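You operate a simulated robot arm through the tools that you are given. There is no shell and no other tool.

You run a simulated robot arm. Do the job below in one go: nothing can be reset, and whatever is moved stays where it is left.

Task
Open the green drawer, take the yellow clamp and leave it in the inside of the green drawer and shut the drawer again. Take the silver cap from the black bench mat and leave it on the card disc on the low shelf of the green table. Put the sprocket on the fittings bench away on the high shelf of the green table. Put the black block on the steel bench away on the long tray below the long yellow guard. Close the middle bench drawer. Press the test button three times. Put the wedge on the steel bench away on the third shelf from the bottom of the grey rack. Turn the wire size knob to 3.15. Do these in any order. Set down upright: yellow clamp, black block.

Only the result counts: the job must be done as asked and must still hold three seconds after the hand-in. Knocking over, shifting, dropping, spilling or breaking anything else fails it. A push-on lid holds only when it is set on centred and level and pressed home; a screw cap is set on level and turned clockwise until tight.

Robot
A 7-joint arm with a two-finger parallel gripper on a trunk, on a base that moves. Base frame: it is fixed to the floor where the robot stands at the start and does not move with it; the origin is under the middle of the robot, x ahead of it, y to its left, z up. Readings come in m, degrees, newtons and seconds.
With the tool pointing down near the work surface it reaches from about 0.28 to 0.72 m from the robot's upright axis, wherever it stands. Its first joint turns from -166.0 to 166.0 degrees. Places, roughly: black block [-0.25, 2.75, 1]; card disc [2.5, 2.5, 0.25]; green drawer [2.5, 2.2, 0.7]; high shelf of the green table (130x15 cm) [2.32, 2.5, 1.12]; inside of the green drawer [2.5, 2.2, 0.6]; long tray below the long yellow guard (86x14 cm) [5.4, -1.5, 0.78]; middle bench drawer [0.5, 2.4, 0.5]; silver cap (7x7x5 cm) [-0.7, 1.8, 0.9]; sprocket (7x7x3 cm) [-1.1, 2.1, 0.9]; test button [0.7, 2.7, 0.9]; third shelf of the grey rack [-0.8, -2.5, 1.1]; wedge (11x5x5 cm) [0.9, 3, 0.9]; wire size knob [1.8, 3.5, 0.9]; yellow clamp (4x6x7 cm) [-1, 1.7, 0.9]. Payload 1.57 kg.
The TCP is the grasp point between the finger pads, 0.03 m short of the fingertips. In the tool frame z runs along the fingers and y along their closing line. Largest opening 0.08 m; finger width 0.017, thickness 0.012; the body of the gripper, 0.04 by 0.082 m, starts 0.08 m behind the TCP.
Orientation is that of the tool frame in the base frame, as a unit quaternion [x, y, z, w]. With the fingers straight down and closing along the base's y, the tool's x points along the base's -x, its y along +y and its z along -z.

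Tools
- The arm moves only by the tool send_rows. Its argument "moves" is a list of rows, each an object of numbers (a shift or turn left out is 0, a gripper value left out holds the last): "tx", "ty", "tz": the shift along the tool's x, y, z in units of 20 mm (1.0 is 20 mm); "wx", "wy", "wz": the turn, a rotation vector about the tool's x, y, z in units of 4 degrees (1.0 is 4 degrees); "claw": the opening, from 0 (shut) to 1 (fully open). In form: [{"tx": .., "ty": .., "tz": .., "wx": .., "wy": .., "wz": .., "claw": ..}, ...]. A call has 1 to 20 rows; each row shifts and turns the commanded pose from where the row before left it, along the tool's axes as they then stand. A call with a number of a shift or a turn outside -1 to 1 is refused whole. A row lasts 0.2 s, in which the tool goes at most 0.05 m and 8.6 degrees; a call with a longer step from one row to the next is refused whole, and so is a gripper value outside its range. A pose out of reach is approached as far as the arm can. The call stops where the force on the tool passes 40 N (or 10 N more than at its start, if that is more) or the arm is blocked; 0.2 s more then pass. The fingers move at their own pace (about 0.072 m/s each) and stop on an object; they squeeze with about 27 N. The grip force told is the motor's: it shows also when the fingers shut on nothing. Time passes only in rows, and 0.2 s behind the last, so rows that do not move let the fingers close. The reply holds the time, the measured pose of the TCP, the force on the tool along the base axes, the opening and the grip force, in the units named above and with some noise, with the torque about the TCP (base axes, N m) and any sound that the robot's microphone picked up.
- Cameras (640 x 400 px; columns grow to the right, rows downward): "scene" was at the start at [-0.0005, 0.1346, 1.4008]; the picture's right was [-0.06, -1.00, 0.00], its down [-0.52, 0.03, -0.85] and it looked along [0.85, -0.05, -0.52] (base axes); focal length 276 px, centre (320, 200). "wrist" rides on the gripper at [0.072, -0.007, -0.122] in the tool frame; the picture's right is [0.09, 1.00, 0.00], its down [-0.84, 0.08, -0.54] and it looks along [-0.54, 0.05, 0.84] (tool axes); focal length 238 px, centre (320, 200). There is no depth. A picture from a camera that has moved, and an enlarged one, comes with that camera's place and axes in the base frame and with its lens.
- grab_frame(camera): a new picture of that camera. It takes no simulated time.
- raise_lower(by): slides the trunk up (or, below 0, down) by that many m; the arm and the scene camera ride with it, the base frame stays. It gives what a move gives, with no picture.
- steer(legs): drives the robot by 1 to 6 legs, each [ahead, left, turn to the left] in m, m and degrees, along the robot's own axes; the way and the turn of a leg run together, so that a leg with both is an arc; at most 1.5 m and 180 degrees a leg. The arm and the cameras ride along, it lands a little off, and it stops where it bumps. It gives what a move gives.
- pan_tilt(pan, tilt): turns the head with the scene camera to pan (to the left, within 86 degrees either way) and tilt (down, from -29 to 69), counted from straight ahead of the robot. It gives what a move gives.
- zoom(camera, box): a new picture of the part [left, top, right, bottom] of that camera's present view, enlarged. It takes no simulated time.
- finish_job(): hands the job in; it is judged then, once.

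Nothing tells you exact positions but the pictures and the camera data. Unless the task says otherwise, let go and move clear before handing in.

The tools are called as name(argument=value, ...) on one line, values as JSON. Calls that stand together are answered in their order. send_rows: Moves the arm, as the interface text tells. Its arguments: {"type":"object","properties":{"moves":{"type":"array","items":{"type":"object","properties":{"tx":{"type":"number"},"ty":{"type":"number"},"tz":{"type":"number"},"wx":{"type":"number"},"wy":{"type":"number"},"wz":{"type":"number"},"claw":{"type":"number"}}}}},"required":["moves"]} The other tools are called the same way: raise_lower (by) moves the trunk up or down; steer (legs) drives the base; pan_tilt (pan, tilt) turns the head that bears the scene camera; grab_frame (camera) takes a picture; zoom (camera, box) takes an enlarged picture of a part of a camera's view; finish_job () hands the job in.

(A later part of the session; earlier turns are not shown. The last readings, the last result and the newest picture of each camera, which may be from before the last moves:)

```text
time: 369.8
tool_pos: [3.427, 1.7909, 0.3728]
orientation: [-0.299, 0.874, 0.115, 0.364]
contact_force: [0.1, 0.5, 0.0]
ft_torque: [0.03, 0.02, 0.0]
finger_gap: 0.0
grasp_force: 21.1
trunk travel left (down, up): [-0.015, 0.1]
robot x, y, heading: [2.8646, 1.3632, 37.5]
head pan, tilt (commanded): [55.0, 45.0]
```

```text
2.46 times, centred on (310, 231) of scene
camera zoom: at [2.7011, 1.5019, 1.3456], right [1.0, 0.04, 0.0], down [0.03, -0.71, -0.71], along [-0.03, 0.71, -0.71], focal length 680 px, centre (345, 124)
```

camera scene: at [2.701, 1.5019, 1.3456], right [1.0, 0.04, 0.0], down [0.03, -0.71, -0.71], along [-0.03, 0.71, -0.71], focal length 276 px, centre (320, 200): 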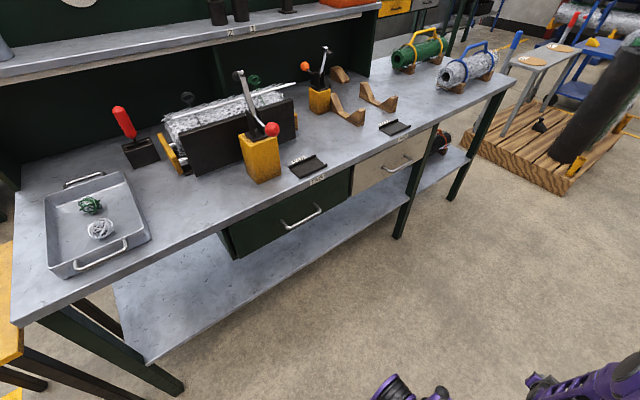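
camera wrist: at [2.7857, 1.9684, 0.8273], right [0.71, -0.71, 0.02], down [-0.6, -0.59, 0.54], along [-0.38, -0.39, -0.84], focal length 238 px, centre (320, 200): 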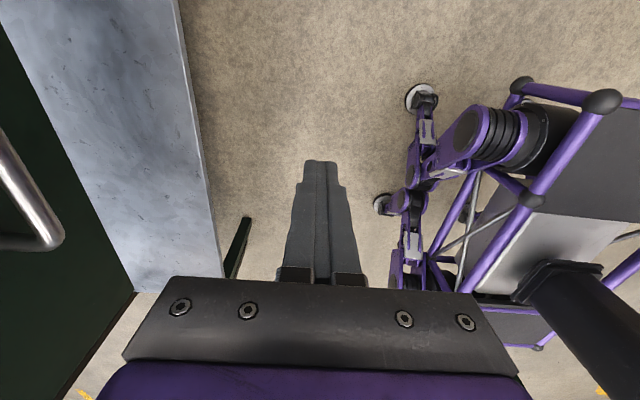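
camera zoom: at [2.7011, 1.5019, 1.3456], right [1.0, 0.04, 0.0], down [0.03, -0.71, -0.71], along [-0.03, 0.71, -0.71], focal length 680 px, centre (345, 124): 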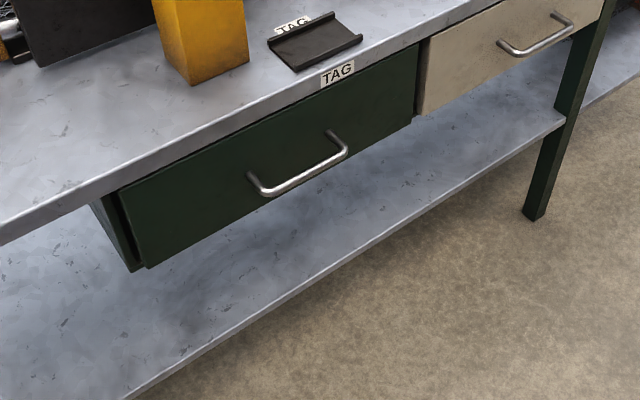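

The low reach works out to 0.70 m. I'll raise and straighten the arm, and next do the steel-bench jobs that need an empty hand: the middle drawer, the test button and the knob.

send_rows(moves=[{"tx": -0.46, "tz": -0.98}, {"tx": -0.46, "tz": -0.98}, {"tx": -0.46, "tz": -0.98}, {"tx": -0.46, "tz": -0.98}, {"tx": -0.46, "tz": -0.98}, {"tx": -0.46, "tz": -0.98}, {"tx": -0.46, "tz": -0.98}, {"tx": -0.46, "tz": -0.98}, {"tx": -0.46, "tz": -0.98}, {"tx": -0.46, "tz": -0.98}, {"tx": -0.46, "tz": -0.98}, {"tx": -0.46, "tz": -0.98}, {"tx": -0.46, "tz": -0.98}, {"tx": -0.46, "tz": -0.98}, {"tx": -0.46, "tz": -0.98}, {"tx": -0.46, "tz": -0.98}, {"tx": -0.46, "tz": -0.98}, {"tx": -0.46, "tz": -0.98}, {"tx": -0.46, "tz": -0.98}, {"tx": -0.46, "tz": -0.98}])

send_rows(moves=[{"tx": -0.46, "tz": -0.98}, {"tx": -0.46, "tz": -0.98}, {"tx": -0.46, "tz": -0.98}, {"tx": -0.46, "tz": -0.98}, {"wy": 1}, {"wy": 1}, {"wy": 1}, {"wy": 1}, {"wy": 1}, {"wy": 1}, {"wy": 1}, {"wy": 1}, {"wy": 1}, {"wy": 1}, {"wy": 1}, {"wy": 0.25}])

steer(legs=[[-0.1, 0.26, 2.1], [-1.4, 0.03, 0]])

```text
time: 374.0
tool_pos: [3.3056, 1.7054, 0.7797]
orientation: [-0.299, 0.874, 0.116, 0.364]
contact_force: [-0.3, 0.0, -1.0]
ft_torque: [0.0, 0.02, 0.0]
finger_gap: 0.0
grasp_force: 21.4
trunk travel left (down, up): [-0.015, 0.1]
robot x, y, heading: [2.8603, 1.3637, 37.6]
head pan, tilt (commanded): [55.0, 45.0]
```

```text
time: 377.4
tool_pos: [3.2812, 1.6896, 0.8616]
orientation: [-0.321, 0.947, -0.007, 0.001]
contact_force: [0.2, -0.8, 0.3]
ft_torque: [0.02, 0.04, 0.01]
finger_gap: 0.0
grasp_force: 20.7
trunk travel left (down, up): [-0.015, 0.1]
robot x, y, heading: [2.8613, 1.3644, 37.4]
head pan, tilt (commanded): [55.0, 45.0]
```

```text
time: 387.1
tool_pos: [1.9112, 0.9559, 0.8619]
orientation: [-0.327, 0.945, -0.007, 0.002]
contact_force: [-0.3, -0.2, 0.3]
ft_torque: [0.02, 0.01, 0.01]
finger_gap: 0.0
grasp_force: 21.3
trunk travel left (down, up): [-0.015, 0.1]
robot x, y, heading: [1.4951, 0.6288, 38.6]
head pan, tilt (commanded): [55.0, 45.0]
```

I'm back west of the stool. I'll move up toward the steel bench, turn to face it and look at the open middle drawer.

steer(legs=[[0.1, 0.9, 0], [0, 0, 91]])

pan_tilt(pan=0, tilt=35)

grab_frame(camera="scene")

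```text
time: 399.9
tool_pos: [0.6736, 1.7751, 0.8619]
orientation: [0.91, -0.416, 0.004, -0.007]
contact_force: [0.2, 0.5, 0.3]
ft_torque: [0.04, 0.03, 0.04]
finger_gap: 0.0
grasp_force: 21.3
trunk travel left (down, up): [-0.015, 0.1]
robot x, y, heading: [1.0243, 1.3715, 131.1]
head pan, tilt (commanded): [55.0, 45.0]
```

```text
time: 401.2
tool_pos: [0.673, 1.7747, 0.8621]
orientation: [0.909, -0.416, 0.003, -0.006]
contact_force: [0.2, -0.4, -0.1]
ft_torque: [0.01, -0.01, 0.02]
finger_gap: 0.0
grasp_force: 21.8
trunk travel left (down, up): [-0.015, 0.1]
robot x, y, heading: [1.0207, 1.3748, 131.0]
head pan, tilt (commanded): [0.0, 35.0]
```

```text
taken
camera scene: at [0.9173, 1.2811, 1.3603], right [0.76, 0.66, 0.0], down [0.38, -0.43, -0.82], along [-0.54, 0.62, -0.57], focal length 276 px, centre (320, 200)
```

scene: 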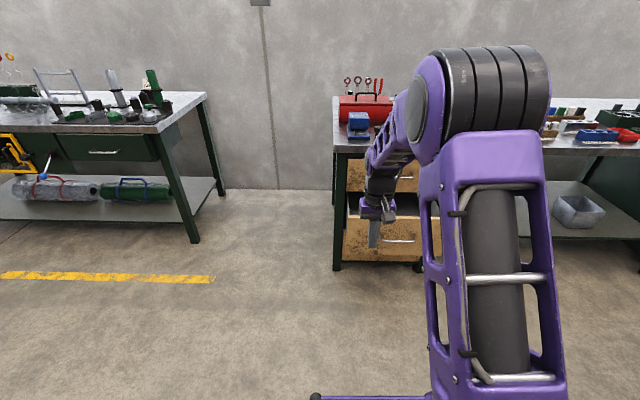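

The drawer unit is just right of centre, partly hidden by the arm. I'll zoom and also use the wrist camera.

zoom(camera="scene", box=[310, 60, 470, 280])

grab_frame(camera="wrist")

```text
1.82 times, centred on (390, 170) of scene
camera zoom: at [0.9173, 1.2811, 1.3603], right [0.76, 0.66, 0.0], down [0.38, -0.43, -0.82], along [-0.54, 0.62, -0.57], focal length 503 px, centre (193, 254)
```

zoom: 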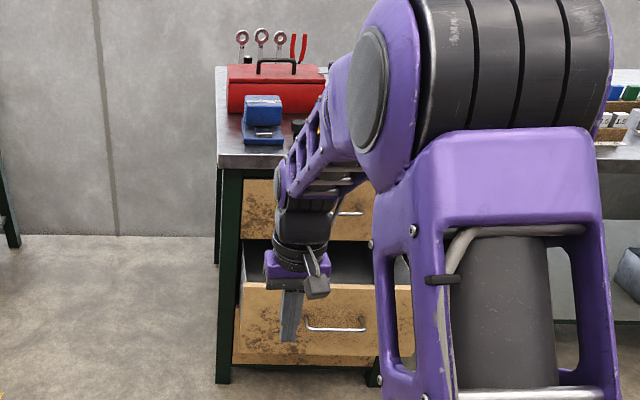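

```text
taken
camera wrist: at [0.7244, 1.7237, 0.9829], right [-0.69, -0.72, -0.02], down [-0.61, 0.58, 0.54], along [-0.38, 0.38, -0.84], focal length 238 px, centre (320, 200)
```

wrist: 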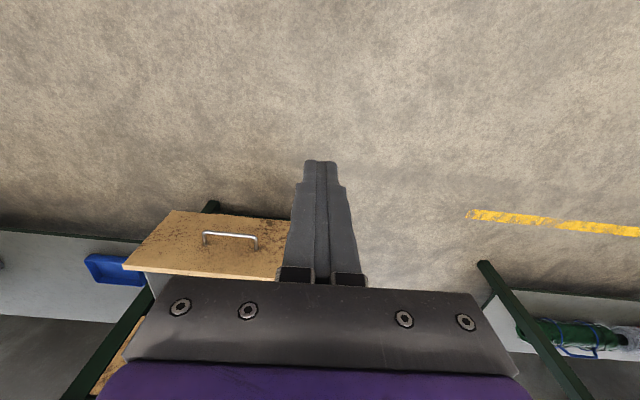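

The middle drawer's handle is at (0.59, 2.196, 0.508). I'll line up with it, tilt the closed gripper 45° forward and lower it so the fingertips can push the drawer front above the handle.

steer(legs=[[0, -0.19, -1.4]])

send_rows(moves=[{"wy": -1}, {"wy": -1}, {"wy": -1}, {"wy": -1}, {"wy": -1}, {"wy": -1}, {"wy": -1}, {"wy": -1}, {"wy": -1}, {"wy": -1}, {"wy": -1}, {"wy": -0.25}])

send_rows(moves=[{"tx": 0.577, "tz": 0.957}, {"tx": 0.577, "tz": 0.957}, {"tx": 0.577, "tz": 0.957}, {"tx": 0.577, "tz": 0.957}, {"tx": 0.577, "tz": 0.957}, {"tx": 0.577, "tz": 0.957}, {"tx": 0.577, "tz": 0.957}, {"tx": 0.577, "tz": 0.957}, {"tx": 0.577, "tz": 0.957}, {"tx": 0.577, "tz": 0.957}, {"tx": 0.577, "tz": 0.957}, {"tx": 0.577, "tz": 0.957}, {"tx": 0.577, "tz": 0.957}])

grab_frame(camera="wrist")

grab_frame(camera="scene")

```text
time: 403.6
tool_pos: [0.8238, 1.9031, 0.862]
orientation: [0.904, -0.426, 0.004, -0.007]
contact_force: [-0.4, 0.4, -0.8]
ft_torque: [0.01, 0.02, 0.0]
finger_gap: 0.0
grasp_force: 21.2
trunk travel left (down, up): [-0.015, 0.1]
robot x, y, heading: [1.1674, 1.4955, 129.7]
head pan, tilt (commanded): [0.0, 35.0]
```

```text
time: 406.2
tool_pos: [0.8241, 1.9028, 0.8612]
orientation: [0.837, -0.391, -0.343, -0.17]
contact_force: [0.0, -0.1, -0.7]
ft_torque: [0.02, -0.01, 0.02]
finger_gap: 0.0
grasp_force: 21.4
trunk travel left (down, up): [-0.015, 0.1]
robot x, y, heading: [1.1624, 1.4997, 129.9]
head pan, tilt (commanded): [0.0, 35.0]
```

```text
time: 409.0
tool_pos: [0.7822, 1.9607, 0.5814]
orientation: [0.837, -0.391, -0.343, -0.17]
contact_force: [-0.1, 1.0, 0.9]
ft_torque: [0.01, -0.03, -0.01]
finger_gap: 0.0
grasp_force: 21.4
trunk travel left (down, up): [-0.015, 0.1]
robot x, y, heading: [1.1682, 1.4966, 129.7]
head pan, tilt (commanded): [0.0, 35.0]
```

```text
taken
camera wrist: at [0.8756, 1.8584, 0.6149], right [-0.72, -0.68, -0.08], down [-0.2, 0.1, 0.97], along [-0.66, 0.72, -0.21], focal length 238 px, centre (320, 200)
```

wrist: 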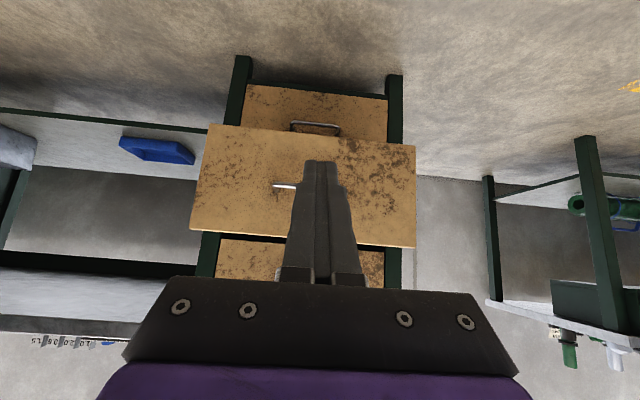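

```text
taken
camera scene: at [1.0583, 1.4041, 1.3604], right [0.77, 0.64, 0.0], down [0.37, -0.44, -0.82], along [-0.52, 0.63, -0.57], focal length 276 px, centre (320, 200)
```

scene: 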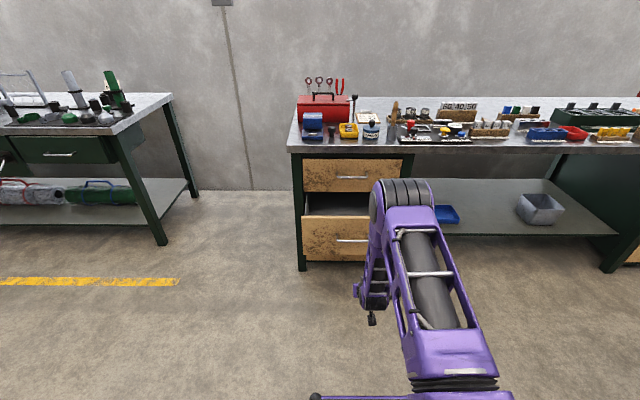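

The closed fingers point at the middle drawer's front. I'll drive forward 0.3 m to near contact, then push gently.

steer(legs=[[0.28, 0, 0]])

grab_frame(camera="wrist")

grab_frame(camera="scene")

```text
time: 411.0
tool_pos: [0.6053, 2.1789, 0.5803]
orientation: [0.836, -0.393, -0.342, -0.17]
contact_force: [-0.3, 0.2, 0.7]
ft_torque: [-0.01, 0.01, 0.01]
finger_gap: 0.0
grasp_force: 21.8
trunk travel left (down, up): [-0.015, 0.1]
robot x, y, heading: [0.9836, 1.7159, 129.7]
head pan, tilt (commanded): [0.0, 35.0]
```

```text
taken
camera wrist: at [0.6976, 2.0763, 0.615], right [-0.73, -0.68, -0.08], down [-0.2, 0.1, 0.97], along [-0.66, 0.72, -0.21], focal length 238 px, centre (320, 200)
```

wrist: 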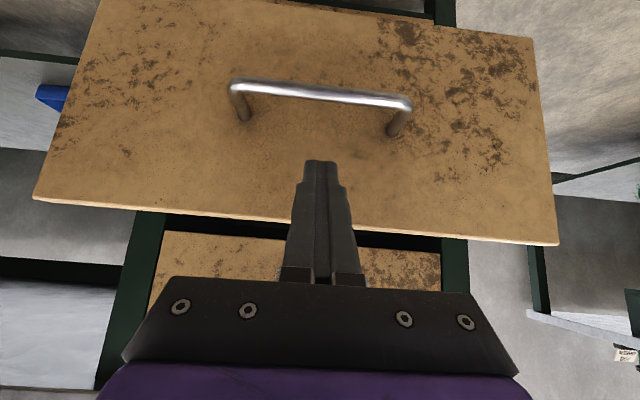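

```text
taken
camera scene: at [0.8784, 1.6216, 1.3604], right [0.77, 0.64, 0.0], down [0.36, -0.44, -0.82], along [-0.52, 0.63, -0.57], focal length 276 px, centre (320, 200)
```

scene: 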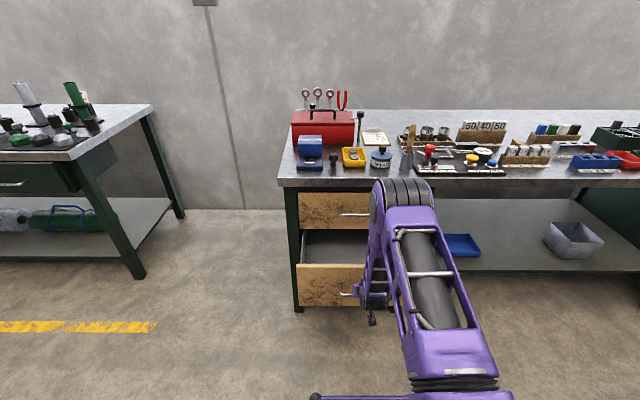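

The fingertips are about 4 cm from the drawer front. I'll drive forward another 0.15 m to push it most of the way in.

steer(legs=[[0.08, 0, 0], [0.07, 0, 0]])

grab_frame(camera="scene")

grab_frame(camera="wrist")

```text
time: 412.6
tool_pos: [0.5105, 2.2906, 0.5803]
orientation: [0.837, -0.392, -0.342, -0.17]
contact_force: [0.2, 0.6, 0.1]
ft_torque: [0.0, 0.0, 0.0]
finger_gap: 0.0002
grasp_force: 21.3
trunk travel left (down, up): [-0.015, 0.1]
robot x, y, heading: [0.8904, 1.8282, 129.6]
head pan, tilt (commanded): [0.0, 35.0]
```

```text
taken
camera scene: at [0.7851, 1.7348, 1.3603], right [0.77, 0.64, 0.0], down [0.36, -0.44, -0.82], along [-0.52, 0.63, -0.57], focal length 276 px, centre (320, 200)
```

scene: 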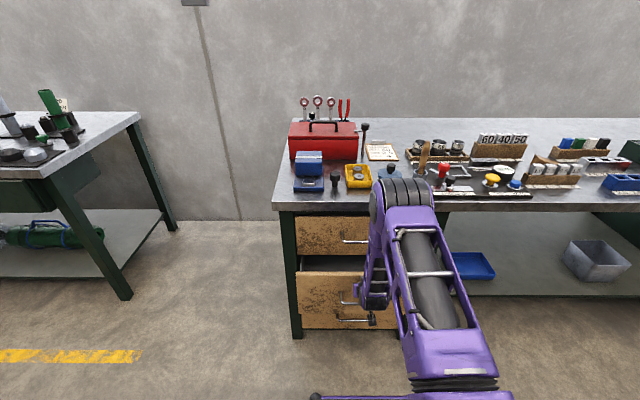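

```text
taken
camera wrist: at [0.6041, 2.1895, 0.615], right [-0.73, -0.68, -0.08], down [-0.2, 0.1, 0.97], along [-0.66, 0.72, -0.21], focal length 238 px, centre (320, 200)
```

wrist: 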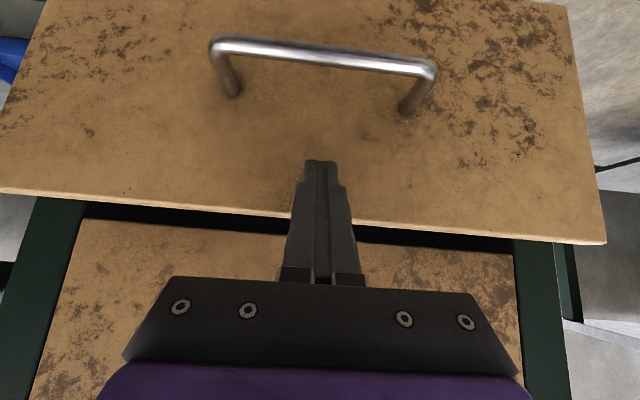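

The drawer is being pushed in. I'll finish with the arm in 8 mm steps so the force limit guards the stop.

send_rows(moves=[{"tx": -0.283, "tz": 0.283}, {"tx": -0.283, "tz": 0.283}, {"tx": -0.283, "tz": 0.283}, {"tx": -0.283, "tz": 0.283}, {"tx": -0.283, "tz": 0.283}, {"tx": -0.283, "tz": 0.283}, {"tx": -0.283, "tz": 0.283}, {"tx": -0.283, "tz": 0.283}, {"tx": -0.2, "tz": 0.2}, {"tx": -0.2, "tz": 0.2}, {"tx": -0.2, "tz": 0.2}, {"tx": -0.2, "tz": 0.2}])

grab_frame(camera="wrist")

```text
time: 415.2
tool_pos: [0.4556, 2.3587, 0.579]
orientation: [0.837, -0.391, -0.343, -0.17]
contact_force: [0.3, -0.2, 0.7]
ft_torque: [0.0, 0.0, 0.0]
finger_gap: 0.0001
grasp_force: 21.1
trunk travel left (down, up): [-0.015, 0.1]
robot x, y, heading: [0.8901, 1.8269, 129.6]
head pan, tilt (commanded): [0.0, 35.0]
```

```text
taken
camera wrist: at [0.5484, 2.2565, 0.6148], right [-0.73, -0.68, -0.08], down [-0.2, 0.1, 0.97], along [-0.66, 0.72, -0.21], focal length 238 px, centre (320, 200)
```

wrist: 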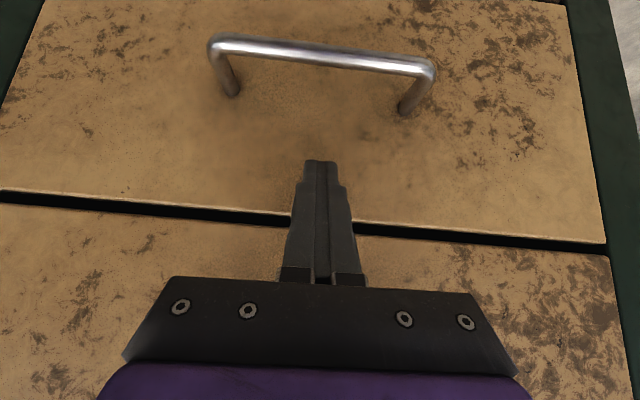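

The drawer looks flush with the one above. I'll push in small steps until it seats firmly.

send_rows(moves=[{"tx": -0.14, "tz": 0.14}, {"tx": -0.14, "tz": 0.14}, {"tx": -0.14, "tz": 0.14}, {"tx": -0.14, "tz": 0.14}, {"tx": -0.14, "tz": 0.14}, {"tx": -0.14, "tz": 0.14}])

grab_frame(camera="wrist")

```text
time: 416.1
tool_pos: [0.4519, 2.364, 0.5759]
orientation: [0.839, -0.393, -0.337, -0.168]
contact_force: [4.2, -5.1, 3.9]
ft_torque: [-0.03, -0.07, -0.03]
finger_gap: 0.0
grasp_force: 21.5
trunk travel left (down, up): [-0.015, 0.1]
robot x, y, heading: [0.8924, 1.8235, 129.5]
head pan, tilt (commanded): [0.0, 35.0]
stopped in row 4: the force on the tool passed its limit at 77 N (the readings are from after the stop); the commanded pose is now the measured one
```

```text
taken
camera wrist: at [0.5441, 2.2626, 0.6132], right [-0.73, -0.68, -0.08], down [-0.21, 0.11, 0.97], along [-0.65, 0.72, -0.23], focal length 238 px, centre (320, 200)
```

wrist: 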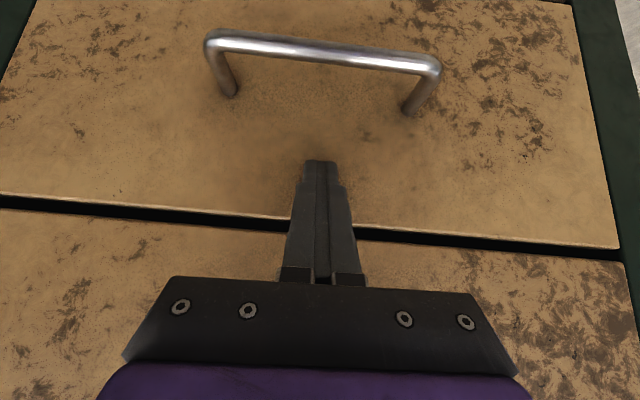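

The middle drawer is shut (firm stop). I'll withdraw, raise and straighten the tool, then look for the test button on the bench top.

send_rows(moves=[{"tx": 0.7, "tz": -0.7}, {"tx": 0.7, "tz": -0.7}, {"tx": 0.7, "tz": -0.7}, {"tx": 0.7, "tz": -0.7}, {"tx": 0.7, "tz": -0.7}, {"tx": 0.7, "tz": -0.7}, {"tx": 0.7, "tz": -0.7}, {"tx": 0.7, "tz": -0.7}, {"tx": -0.7, "tz": -0.7}, {"tx": -0.7, "tz": -0.7}, {"tx": -0.7, "tz": -0.7}, {"tx": -0.7, "tz": -0.7}, {"tx": -0.7, "tz": -0.7}, {"tx": -0.7, "tz": -0.7}, {"tx": -0.7, "tz": -0.7}, {"tx": -0.7, "tz": -0.7}, {"tx": -0.7, "tz": -0.7}, {"tx": -0.7, "tz": -0.7}, {"tx": -0.7, "tz": -0.7}, {"tx": -0.7, "tz": -0.7}])

send_rows(moves=[{"tx": -0.7, "tz": -0.7}, {"tx": -0.7, "tz": -0.7}, {"tx": -0.7, "tz": -0.7}, {"tx": -0.7, "tz": -0.7}, {"tx": -0.7, "tz": -0.7}, {"tx": -0.7, "tz": -0.7}, {"wy": 1}, {"wy": 1}, {"wy": 1}, {"wy": 1}, {"wy": 1}, {"wy": 1}, {"wy": 1}, {"wy": 1}, {"wy": 1}, {"wy": 1}, {"wy": 1}, {"wy": 0.25}])

pan_tilt(pan=-10, tilt=30)

grab_frame(camera="scene")

grab_frame(camera="wrist")

```text
time: 420.4
tool_pos: [0.546, 2.2432, 0.8169]
orientation: [0.839, -0.393, -0.337, -0.167]
contact_force: [0.0, 0.2, 0.2]
ft_torque: [0.02, 0.01, -0.02]
finger_gap: 0.0
grasp_force: 21.3
trunk travel left (down, up): [-0.015, 0.1]
robot x, y, heading: [0.8925, 1.8274, 129.4]
head pan, tilt (commanded): [0.0, 35.0]
```

```text
time: 424.1
tool_pos: [0.5453, 2.2438, 0.9333]
orientation: [0.904, -0.427, 0.01, -0.004]
contact_force: [0.5, 0.3, 0.5]
ft_torque: [-0.03, -0.02, 0.01]
finger_gap: 0.0
grasp_force: 21.3
trunk travel left (down, up): [-0.015, 0.1]
robot x, y, heading: [0.8937, 1.8235, 129.4]
head pan, tilt (commanded): [0.0, 35.0]
```

```text
time: 424.9
tool_pos: [0.5439, 2.2427, 0.9344]
orientation: [0.904, -0.427, 0.01, -0.003]
contact_force: [0.7, 0.8, 0.0]
ft_torque: [-0.01, -0.02, -0.01]
finger_gap: 0.0002
grasp_force: 21.7
trunk travel left (down, up): [-0.015, 0.1]
robot x, y, heading: [0.8898, 1.8254, 129.5]
head pan, tilt (commanded): [-10.0, 30.0]
```

```text
taken
camera scene: at [0.7968, 1.7451, 1.3681], right [0.87, 0.49, 0.0], down [0.25, -0.44, -0.87], along [-0.43, 0.75, -0.5], focal length 276 px, centre (320, 200)
```

scene: 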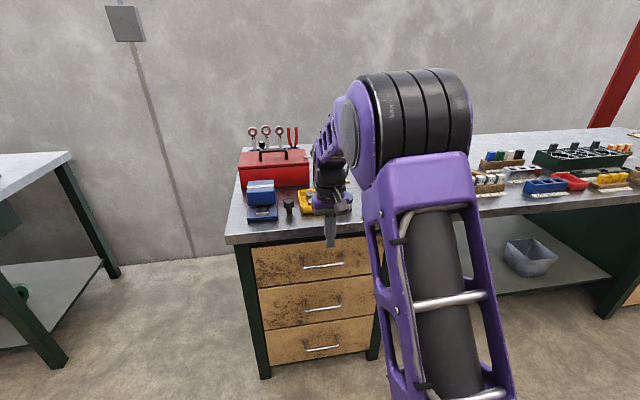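

```text
taken
camera wrist: at [0.5935, 2.1917, 1.0567], right [-0.71, -0.7, -0.01], down [-0.6, 0.6, 0.53], along [-0.36, 0.38, -0.85], focal length 238 px, centre (320, 200)
```

wrist: 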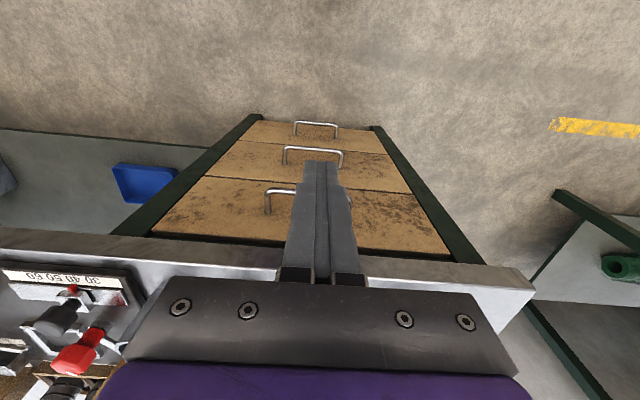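

All three drawers are shut. I'll raise the trunk for a better view and sidestep right along the bench to look for the test button.

raise_lower(by=0.1)

steer(legs=[[-0.05, -0.38, 0]])

pan_tilt(pan=20, tilt=35)

grab_frame(camera="scene")

zoom(camera="scene", box=[220, 100, 460, 250])

```text
time: 426.2
tool_pos: [0.5445, 2.2438, 1.0347]
orientation: [0.904, -0.427, 0.01, -0.004]
contact_force: [0.1, -0.6, -0.7]
ft_torque: [-0.06, -0.01, -0.01]
finger_gap: 0.0
grasp_force: 21.1
trunk travel left (down, up): [-0.115, 0.0]
robot x, y, heading: [0.892, 1.8236, 129.2]
head pan, tilt (commanded): [-10.0, 30.0]
```

```text
time: 430.4
tool_pos: [0.8619, 2.4414, 1.0337]
orientation: [0.905, -0.426, 0.01, -0.005]
contact_force: [-0.2, -0.4, -0.4]
ft_torque: [0.01, 0.03, 0.0]
finger_gap: 0.0
grasp_force: 21.4
trunk travel left (down, up): [-0.115, 0.0]
robot x, y, heading: [1.2114, 2.0229, 129.5]
head pan, tilt (commanded): [-10.0, 30.0]
```

```text
time: 431.3
tool_pos: [0.8612, 2.4413, 1.0348]
orientation: [0.905, -0.425, 0.009, -0.004]
contact_force: [-0.7, 0.9, 0.6]
ft_torque: [-0.01, -0.02, 0.01]
finger_gap: 0.0
grasp_force: 21.5
trunk travel left (down, up): [-0.115, 0.0]
robot x, y, heading: [1.2104, 2.0263, 129.9]
head pan, tilt (commanded): [20.0, 35.0]
```

```text
taken
camera scene: at [1.0857, 1.91, 1.4604], right [0.5, 0.86, 0.0], down [0.5, -0.29, -0.82], along [-0.71, 0.41, -0.57], focal length 276 px, centre (320, 200)
```

scene: 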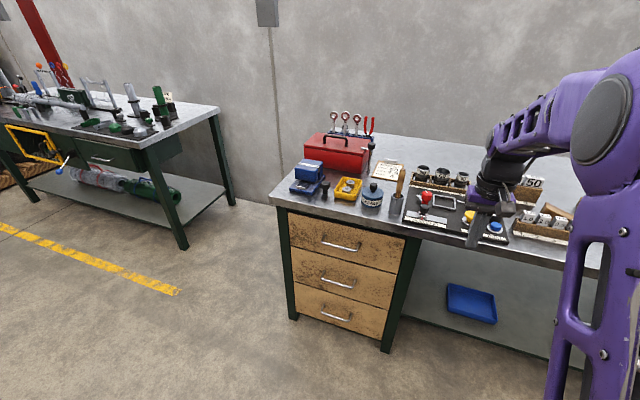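

```text
2.67 times, centred on (340, 175) of scene
camera zoom: at [1.0857, 1.91, 1.4604], right [0.5, 0.86, 0.0], down [0.5, -0.29, -0.82], along [-0.71, 0.41, -0.57], focal length 737 px, centre (267, 267)
```

zoom: 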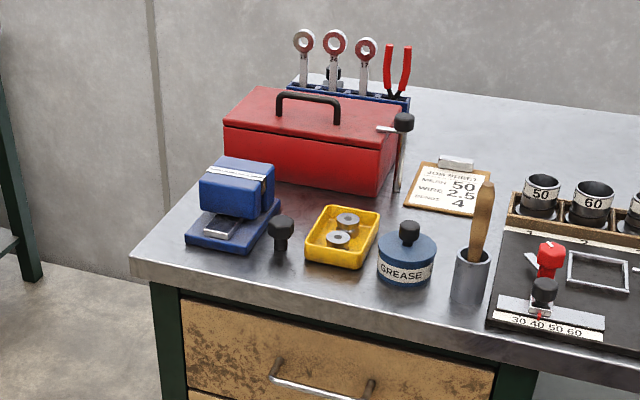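

The black panel with red, yellow and blue controls is partly behind the hand. I'll look with the wrist camera.

grab_frame(camera="wrist")

zoom(camera="scene", box=[390, 160, 530, 250])

```text
taken
camera wrist: at [0.9113, 2.3898, 1.1567], right [-0.71, -0.71, -0.01], down [-0.61, 0.59, 0.53], along [-0.37, 0.38, -0.85], focal length 238 px, centre (320, 200)
```

wrist: 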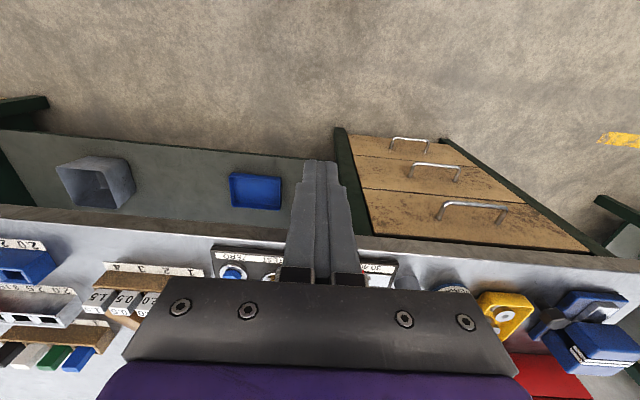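

```text
4.44 times, centred on (460, 205) of scene
camera zoom: at [1.0857, 1.91, 1.4604], right [0.5, 0.86, 0.0], down [0.5, -0.29, -0.82], along [-0.71, 0.41, -0.57], focal length 1229 px, centre (-302, 178)
```

zoom: 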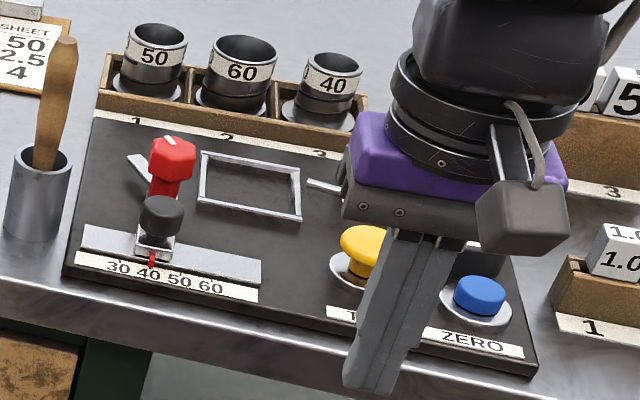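

A yellow button's label begins with "T" and the blue one reads "ZERO". I'll move the hand aside to confirm the label.

send_rows(moves=[{"tx": 0.8, "ty": -0.8}, {"tx": 0.8, "ty": -1}, {"tx": 0.8, "ty": -1}, {"tx": 0.8, "ty": -1}, {"tx": 0.8, "ty": -1}, {"tx": 0.5, "ty": -1}, {"ty": -1}, {"ty": -1}])

zoom(camera="scene", box=[390, 160, 530, 250])

grab_frame(camera="scene")

```text
time: 433.1
tool_pos: [1.0387, 2.4701, 1.0373]
orientation: [0.905, -0.425, 0.011, -0.004]
contact_force: [0.2, 1.0, -0.3]
ft_torque: [-0.01, -0.01, -0.04]
finger_gap: 0.0
grasp_force: 21.3
trunk travel left (down, up): [-0.115, 0.0]
robot x, y, heading: [1.2125, 2.0241, 129.7]
head pan, tilt (commanded): [20.0, 35.0]
```

```text
4.44 times, centred on (460, 205) of scene
camera zoom: at [1.0857, 1.9099, 1.4604], right [0.5, 0.86, 0.0], down [0.5, -0.29, -0.82], along [-0.71, 0.41, -0.57], focal length 1229 px, centre (-302, 178)
```

zoom: 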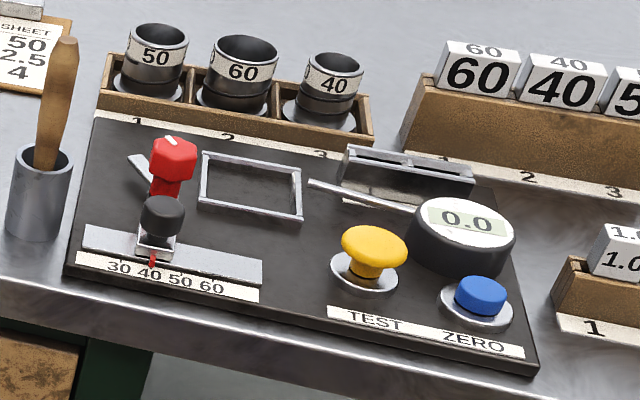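

```text
taken
camera scene: at [1.0857, 1.9099, 1.4604], right [0.5, 0.86, 0.0], down [0.5, -0.29, -0.82], along [-0.71, 0.41, -0.57], focal length 276 px, centre (320, 200)
```

scene: 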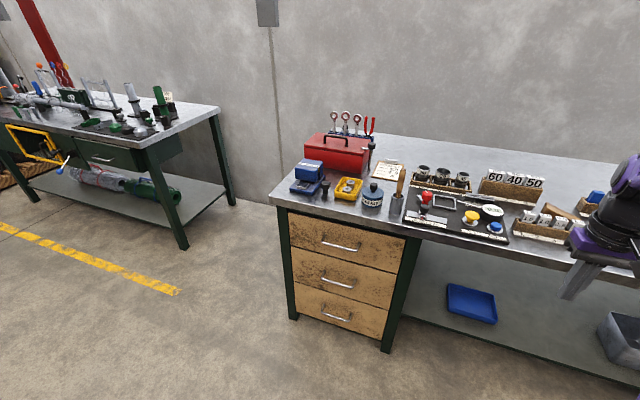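

The yellow button is labelled TEST, at about (0.733, 2.672). I'll drive 0.2 m closer and bring the closed fingers above it.

steer(legs=[[0.2, 0, 0]])

send_rows(moves=[{"tx": -0.9, "ty": 0.64}, {"tx": -0.9, "ty": 0.64}, {"tx": -0.9, "ty": 0.64}, {"tx": -0.9, "ty": 0.64}, {"tx": -0.9, "ty": 0.64}, {"tx": -0.9, "ty": 0.64}])

grab_frame(camera="wrist")

grab_frame(camera="scene")

```text
time: 434.7
tool_pos: [0.9133, 2.6187, 1.0376]
orientation: [0.906, -0.423, 0.01, -0.004]
contact_force: [0.1, 0.6, 0.2]
ft_torque: [0.03, 0.0, 0.02]
finger_gap: 0.0
grasp_force: 21.5
trunk travel left (down, up): [-0.115, 0.0]
robot x, y, heading: [1.0846, 2.173, 129.8]
head pan, tilt (commanded): [20.0, 35.0]
```

```text
time: 436.1
tool_pos: [0.7819, 2.6516, 1.0344]
orientation: [0.906, -0.424, 0.009, -0.004]
contact_force: [0.0, -1.1, -1.0]
ft_torque: [0.02, 0.02, 0.0]
finger_gap: 0.0001
grasp_force: 21.8
trunk travel left (down, up): [-0.115, 0.0]
robot x, y, heading: [1.088, 2.1727, 129.8]
head pan, tilt (commanded): [20.0, 35.0]
```

```text
taken
camera wrist: at [0.8322, 2.6009, 1.1564], right [-0.7, -0.71, -0.01], down [-0.61, 0.59, 0.53], along [-0.37, 0.38, -0.85], focal length 238 px, centre (320, 200)
```

wrist: 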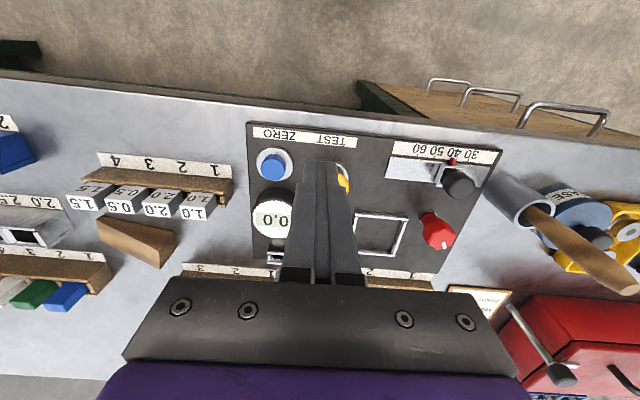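

```text
taken
camera scene: at [0.9613, 2.0588, 1.4604], right [0.5, 0.87, 0.0], down [0.5, -0.29, -0.82], along [-0.71, 0.41, -0.57], focal length 276 px, centre (320, 200)
```

scene: 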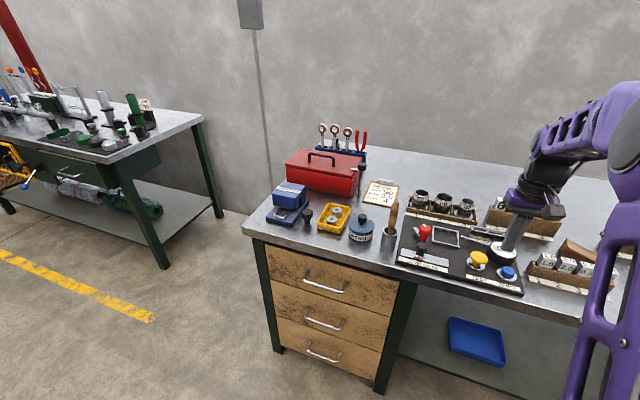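

The button top triangulates to (0.736, 2.666, 0.924). I'll centre the closed fingers over it and descend to just above.

send_rows(moves=[{"tx": -1, "ty": 0.66}, {"tx": -1, "ty": 0.66}, {"tz": 0.8}, {"tz": 0.8}, {"tz": 0.8}, {"tz": 0.6}, {}])

grab_frame(camera="wrist")

zoom(camera="scene", box=[400, 190, 560, 310])

```text
time: 437.7
tool_pos: [0.7413, 2.6658, 0.9727]
orientation: [0.906, -0.423, 0.01, -0.004]
contact_force: [0.2, 0.6, 0.1]
ft_torque: [-0.01, -0.02, 0.01]
finger_gap: 0.0001
grasp_force: 21.1
trunk travel left (down, up): [-0.115, 0.0]
robot x, y, heading: [1.0913, 2.1756, 129.8]
head pan, tilt (commanded): [20.0, 35.0]
```

```text
taken
camera wrist: at [0.79, 2.6147, 1.0949], right [-0.7, -0.71, -0.01], down [-0.61, 0.59, 0.53], along [-0.37, 0.38, -0.85], focal length 238 px, centre (320, 200)
```

wrist: 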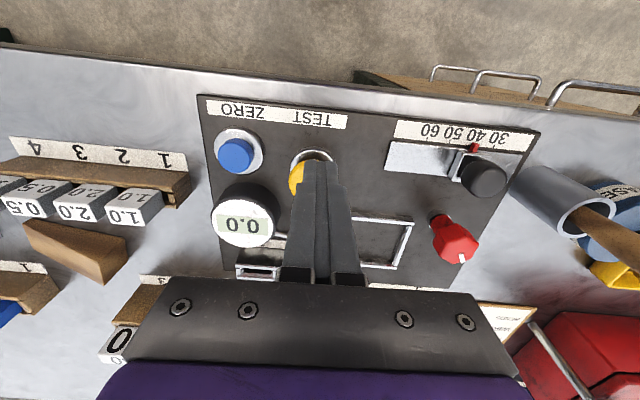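

```text
3.33 times, centred on (480, 250) of scene
camera zoom: at [0.9613, 2.0588, 1.4604], right [0.5, 0.87, 0.0], down [0.5, -0.29, -0.82], along [-0.71, 0.41, -0.57], focal length 922 px, centre (-213, 33)
```

zoom: 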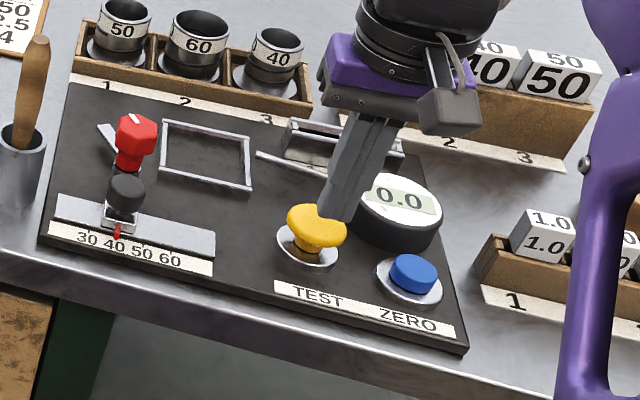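

The button centre is about 15 mm further from me than the fingertips. I'll correct and then press down in small steps, watching the force.

send_rows(moves=[{"tx": -0.72, "ty": 0.1}, {"tz": 0.4}, {"tz": 0.2}, {}])

send_rows(moves=[{"tz": 0.15}, {"tz": 0.15}, {"tz": 0.15}, {}])

zoom(camera="scene", box=[400, 190, 560, 310])

```text
time: 438.7
tool_pos: [0.7298, 2.6764, 0.9612]
orientation: [0.906, -0.423, 0.01, -0.005]
contact_force: [-0.3, 0.0, 0.1]
ft_torque: [0.02, 0.0, 0.01]
finger_gap: 0.0
grasp_force: 21.0
trunk travel left (down, up): [-0.115, 0.0]
robot x, y, heading: [1.0846, 2.173, 129.9]
head pan, tilt (commanded): [20.0, 35.0]
```

```text
time: 439.7
tool_pos: [0.7292, 2.6753, 0.9513]
orientation: [0.906, -0.423, 0.009, -0.005]
contact_force: [-0.3, -0.8, 0.2]
ft_torque: [0.0, -0.05, -0.01]
finger_gap: 0.0003
grasp_force: 21.6
trunk travel left (down, up): [-0.115, 0.0]
robot x, y, heading: [1.0884, 2.1743, 130.1]
head pan, tilt (commanded): [20.0, 35.0]
```

```text
3.33 times, centred on (480, 250) of scene
camera zoom: at [0.9613, 2.0588, 1.4604], right [0.5, 0.87, 0.0], down [0.5, -0.29, -0.82], along [-0.71, 0.41, -0.57], focal length 922 px, centre (-213, 33)
```

zoom: 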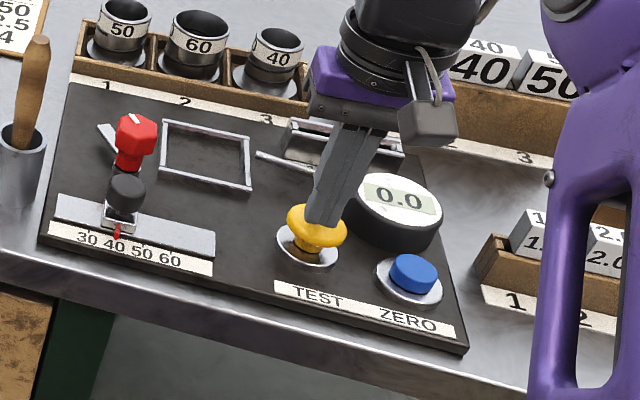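

The fingertip is over the button, not yet touching. Pressing further in small steps.

send_rows(moves=[{"tz": 0.15}, {"tz": 0.15}, {"tz": 0.1}, {}])

send_rows(moves=[{"tz": 0.1}, {"tz": 0.1}, {}])

```text
time: 440.7
tool_pos: [0.731, 2.675, 0.9432]
orientation: [0.906, -0.423, 0.009, -0.004]
contact_force: [0.0, 0.1, -0.2]
ft_torque: [-0.03, 0.0, 0.01]
finger_gap: 0.0
grasp_force: 20.6
trunk travel left (down, up): [-0.115, 0.0]
robot x, y, heading: [1.089, 2.1735, 130.0]
head pan, tilt (commanded): [20.0, 35.0]
```

```text
time: 441.5
tool_pos: [0.73, 2.6738, 0.94]
orientation: [0.906, -0.423, 0.009, -0.004]
contact_force: [0.1, 0.2, -0.2]
ft_torque: [0.04, -0.04, 0.01]
finger_gap: 0.0
grasp_force: 21.1
trunk travel left (down, up): [-0.115, 0.0]
robot x, y, heading: [1.0877, 2.1738, 130.0]
head pan, tilt (commanded): [20.0, 35.0]
```

send_rows(moves=[{"tz": 0.1}, {"tz": 0.1}, {}])

zoom(camera="scene", box=[400, 190, 560, 310])

grab_frame(camera="wrist")

```text
time: 442.3
tool_pos: [0.7286, 2.6748, 0.9372]
orientation: [0.906, -0.423, 0.01, -0.005]
contact_force: [0.2, 0.3, 1.8]
ft_torque: [0.05, 0.01, -0.02]
finger_gap: 0.0
grasp_force: 21.6
trunk travel left (down, up): [-0.115, 0.0]
robot x, y, heading: [1.0867, 2.1762, 130.0]
head pan, tilt (commanded): [20.0, 35.0]
```

```text
3.33 times, centred on (480, 250) of scene
camera zoom: at [0.9614, 2.0587, 1.4604], right [0.5, 0.87, 0.0], down [0.5, -0.29, -0.82], along [-0.71, 0.41, -0.57], focal length 922 px, centre (-213, 33)
```

zoom: 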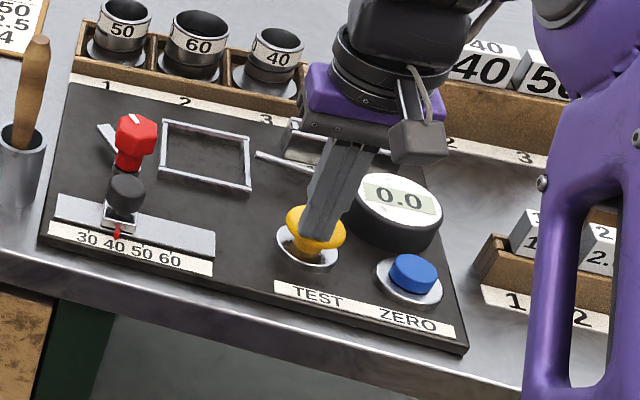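

```text
taken
camera wrist: at [0.7798, 2.6242, 1.0592], right [-0.7, -0.71, -0.01], down [-0.61, 0.59, 0.53], along [-0.37, 0.38, -0.85], focal length 238 px, centre (320, 200)
```

wrist: 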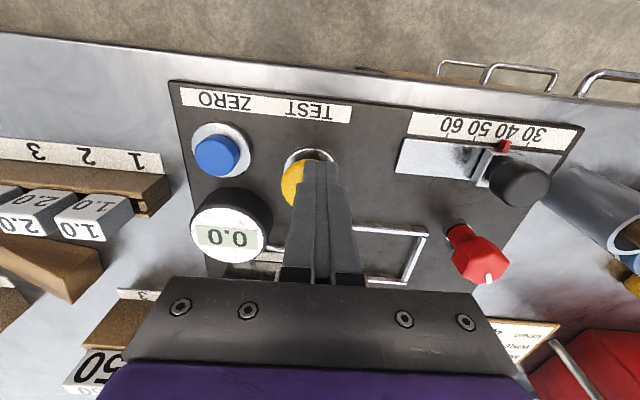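

Contact has begun at z ≈ 0.937 (1.8 N). I'll press further and listen for a click.

send_rows(moves=[{"tz": 0.1}, {"tz": 0.1}, {}])

send_rows(moves=[{"tz": 0.1}, {"tz": 0.1}, {}])

```text
time: 443.1
tool_pos: [0.7302, 2.6746, 0.9348]
orientation: [0.906, -0.424, 0.009, -0.003]
contact_force: [0.8, -1.2, 6.9]
ft_torque: [0.04, 0.01, 0.02]
finger_gap: 0.0
grasp_force: 21.2
trunk travel left (down, up): [-0.115, 0.0]
robot x, y, heading: [1.0855, 2.1708, 130.0]
head pan, tilt (commanded): [20.0, 35.0]
heard: click
```

```text
time: 443.9
tool_pos: [0.7302, 2.6747, 0.9321]
orientation: [0.906, -0.424, 0.006, -0.005]
contact_force: [-0.4, -4.5, 28.4]
ft_torque: [0.15, 0.08, 0.02]
finger_gap: 0.0003
grasp_force: 21.3
trunk travel left (down, up): [-0.115, 0.0]
robot x, y, heading: [1.0877, 2.1728, 129.9]
head pan, tilt (commanded): [20.0, 35.0]
```

One click heard. I'll release fully, checking for no extra click, then press again.

send_rows(moves=[{"tz": -0.4}, {"tz": -0.5}, {}, {}])

send_rows(moves=[{"tz": 0.3}, {"tz": 0.2}, {"tz": 0.15}, {"tz": 0.1}, {}])

```text
time: 444.9
tool_pos: [0.73, 2.6754, 0.9459]
orientation: [0.906, -0.423, 0.01, -0.004]
contact_force: [0.0, -0.4, -0.1]
ft_torque: [0.01, 0.0, -0.03]
finger_gap: 0.0
grasp_force: 20.7
trunk travel left (down, up): [-0.115, 0.0]
robot x, y, heading: [1.085, 2.1713, 129.7]
head pan, tilt (commanded): [20.0, 35.0]
```

```text
time: 446.1
tool_pos: [0.7298, 2.6762, 0.9329]
orientation: [0.906, -0.423, 0.008, -0.005]
contact_force: [1.4, -2.3, 11.4]
ft_torque: [0.04, 0.0, -0.02]
finger_gap: 0.0
grasp_force: 21.5
trunk travel left (down, up): [-0.115, 0.0]
robot x, y, heading: [1.0902, 2.1741, 130.1]
head pan, tilt (commanded): [20.0, 35.0]
heard: click
```

Second click heard. Releasing and pressing the third time.

send_rows(moves=[{"tz": -0.4}, {"tz": -0.4}, {}, {}])

send_rows(moves=[{"tz": 0.3}, {"tz": 0.2}, {"tz": 0.15}, {"tz": 0.15}, {}])

send_rows(moves=[{"tz": -0.5}, {"tz": -1}, {"tz": -1}, {"tz": -1}, {"tz": -1}])

zoom(camera="scene", box=[400, 190, 560, 310])

```text
time: 447.1
tool_pos: [0.7305, 2.6755, 0.9477]
orientation: [0.906, -0.422, 0.01, -0.004]
contact_force: [-0.3, 0.3, -0.7]
ft_torque: [0.01, 0.01, 0.02]
finger_gap: 0.0
grasp_force: 21.6
trunk travel left (down, up): [-0.115, 0.0]
robot x, y, heading: [1.0843, 2.1765, 130.0]
head pan, tilt (commanded): [20.0, 35.0]
```

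```text
time: 448.3
tool_pos: [0.7308, 2.6746, 0.9332]
orientation: [0.906, -0.423, 0.008, -0.005]
contact_force: [-0.2, 3.0, 11.8]
ft_torque: [0.2, 0.03, 0.0]
finger_gap: 0.0
grasp_force: 21.0
trunk travel left (down, up): [-0.115, 0.0]
robot x, y, heading: [1.0855, 2.1758, 130.3]
head pan, tilt (commanded): [20.0, 35.0]
heard: click
```

```text
time: 449.5
tool_pos: [0.7286, 2.6742, 1.0224]
orientation: [0.906, -0.422, 0.01, -0.005]
contact_force: [0.5, -0.2, 1.0]
ft_torque: [0.01, -0.06, -0.02]
finger_gap: 0.0
grasp_force: 21.1
trunk travel left (down, up): [-0.115, 0.0]
robot x, y, heading: [1.0894, 2.1692, 129.7]
head pan, tilt (commanded): [20.0, 35.0]
```

```text
3.33 times, centred on (480, 250) of scene
camera zoom: at [0.9613, 2.0588, 1.4603], right [0.5, 0.87, 0.0], down [0.5, -0.29, -0.82], along [-0.71, 0.41, -0.57], focal length 922 px, centre (-213, 33)
```

zoom: 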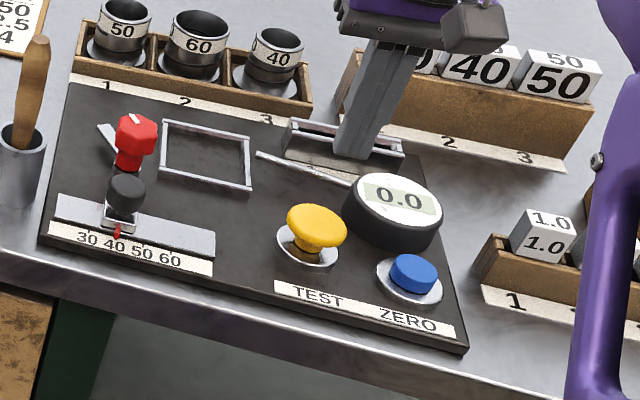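

Three clicks for the test button. Next is the wire size knob further right along the bench; I'll retract the hand in front of the bench edge and sidestep along the aisle.

send_rows(moves=[{"tx": 0.6, "tz": -0.5}, {"tx": 1, "tz": -0.5}, {"tx": 1, "tz": -0.5}, {"tx": 1, "tz": -0.5}, {"tx": 1, "tz": -0.3}, {"tx": 1}, {"tx": 1}, {"tx": 1}, {"tx": 1}, {"tx": 0.8}])

steer(legs=[[0.055, 0, 0], [0, -0.6, -0.1]])

pan_tilt(pan=-10, tilt=35)

grab_frame(camera="scene")

```text
time: 451.7
tool_pos: [0.8473, 2.5301, 1.0694]
orientation: [0.906, -0.423, 0.009, -0.005]
contact_force: [0.2, -0.6, -0.5]
ft_torque: [0.0, 0.01, 0.0]
finger_gap: 0.0004
grasp_force: 21.8
trunk travel left (down, up): [-0.115, 0.0]
robot x, y, heading: [1.0864, 2.1728, 130.1]
head pan, tilt (commanded): [20.0, 35.0]
```

```text
time: 458.4
tool_pos: [1.2681, 2.9562, 1.0711]
orientation: [0.906, -0.423, 0.009, -0.005]
contact_force: [-0.1, 0.0, 0.3]
ft_torque: [0.02, -0.01, -0.02]
finger_gap: 0.0
grasp_force: 21.3
trunk travel left (down, up): [-0.115, 0.0]
robot x, y, heading: [1.5067, 2.6035, 129.9]
head pan, tilt (commanded): [20.0, 35.0]
```

```text
time: 459.4
tool_pos: [1.2687, 2.9549, 1.0707]
orientation: [0.906, -0.423, 0.009, -0.005]
contact_force: [-0.3, 0.4, 0.0]
ft_torque: [0.02, -0.02, 0.02]
finger_gap: 0.0001
grasp_force: 20.9
trunk travel left (down, up): [-0.115, 0.0]
robot x, y, heading: [1.5115, 2.5963, 130.0]
head pan, tilt (commanded): [-10.0, 35.0]
```

```text
taken
camera scene: at [1.4145, 2.5168, 1.4604], right [0.87, 0.5, 0.0], down [0.29, -0.5, -0.82], along [-0.41, 0.71, -0.57], focal length 276 px, centre (320, 200)
```

scene: 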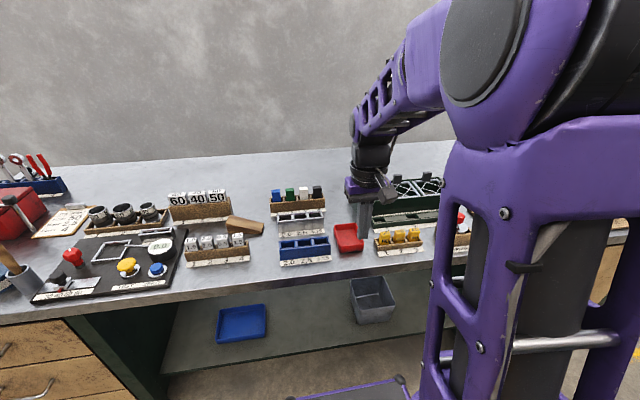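

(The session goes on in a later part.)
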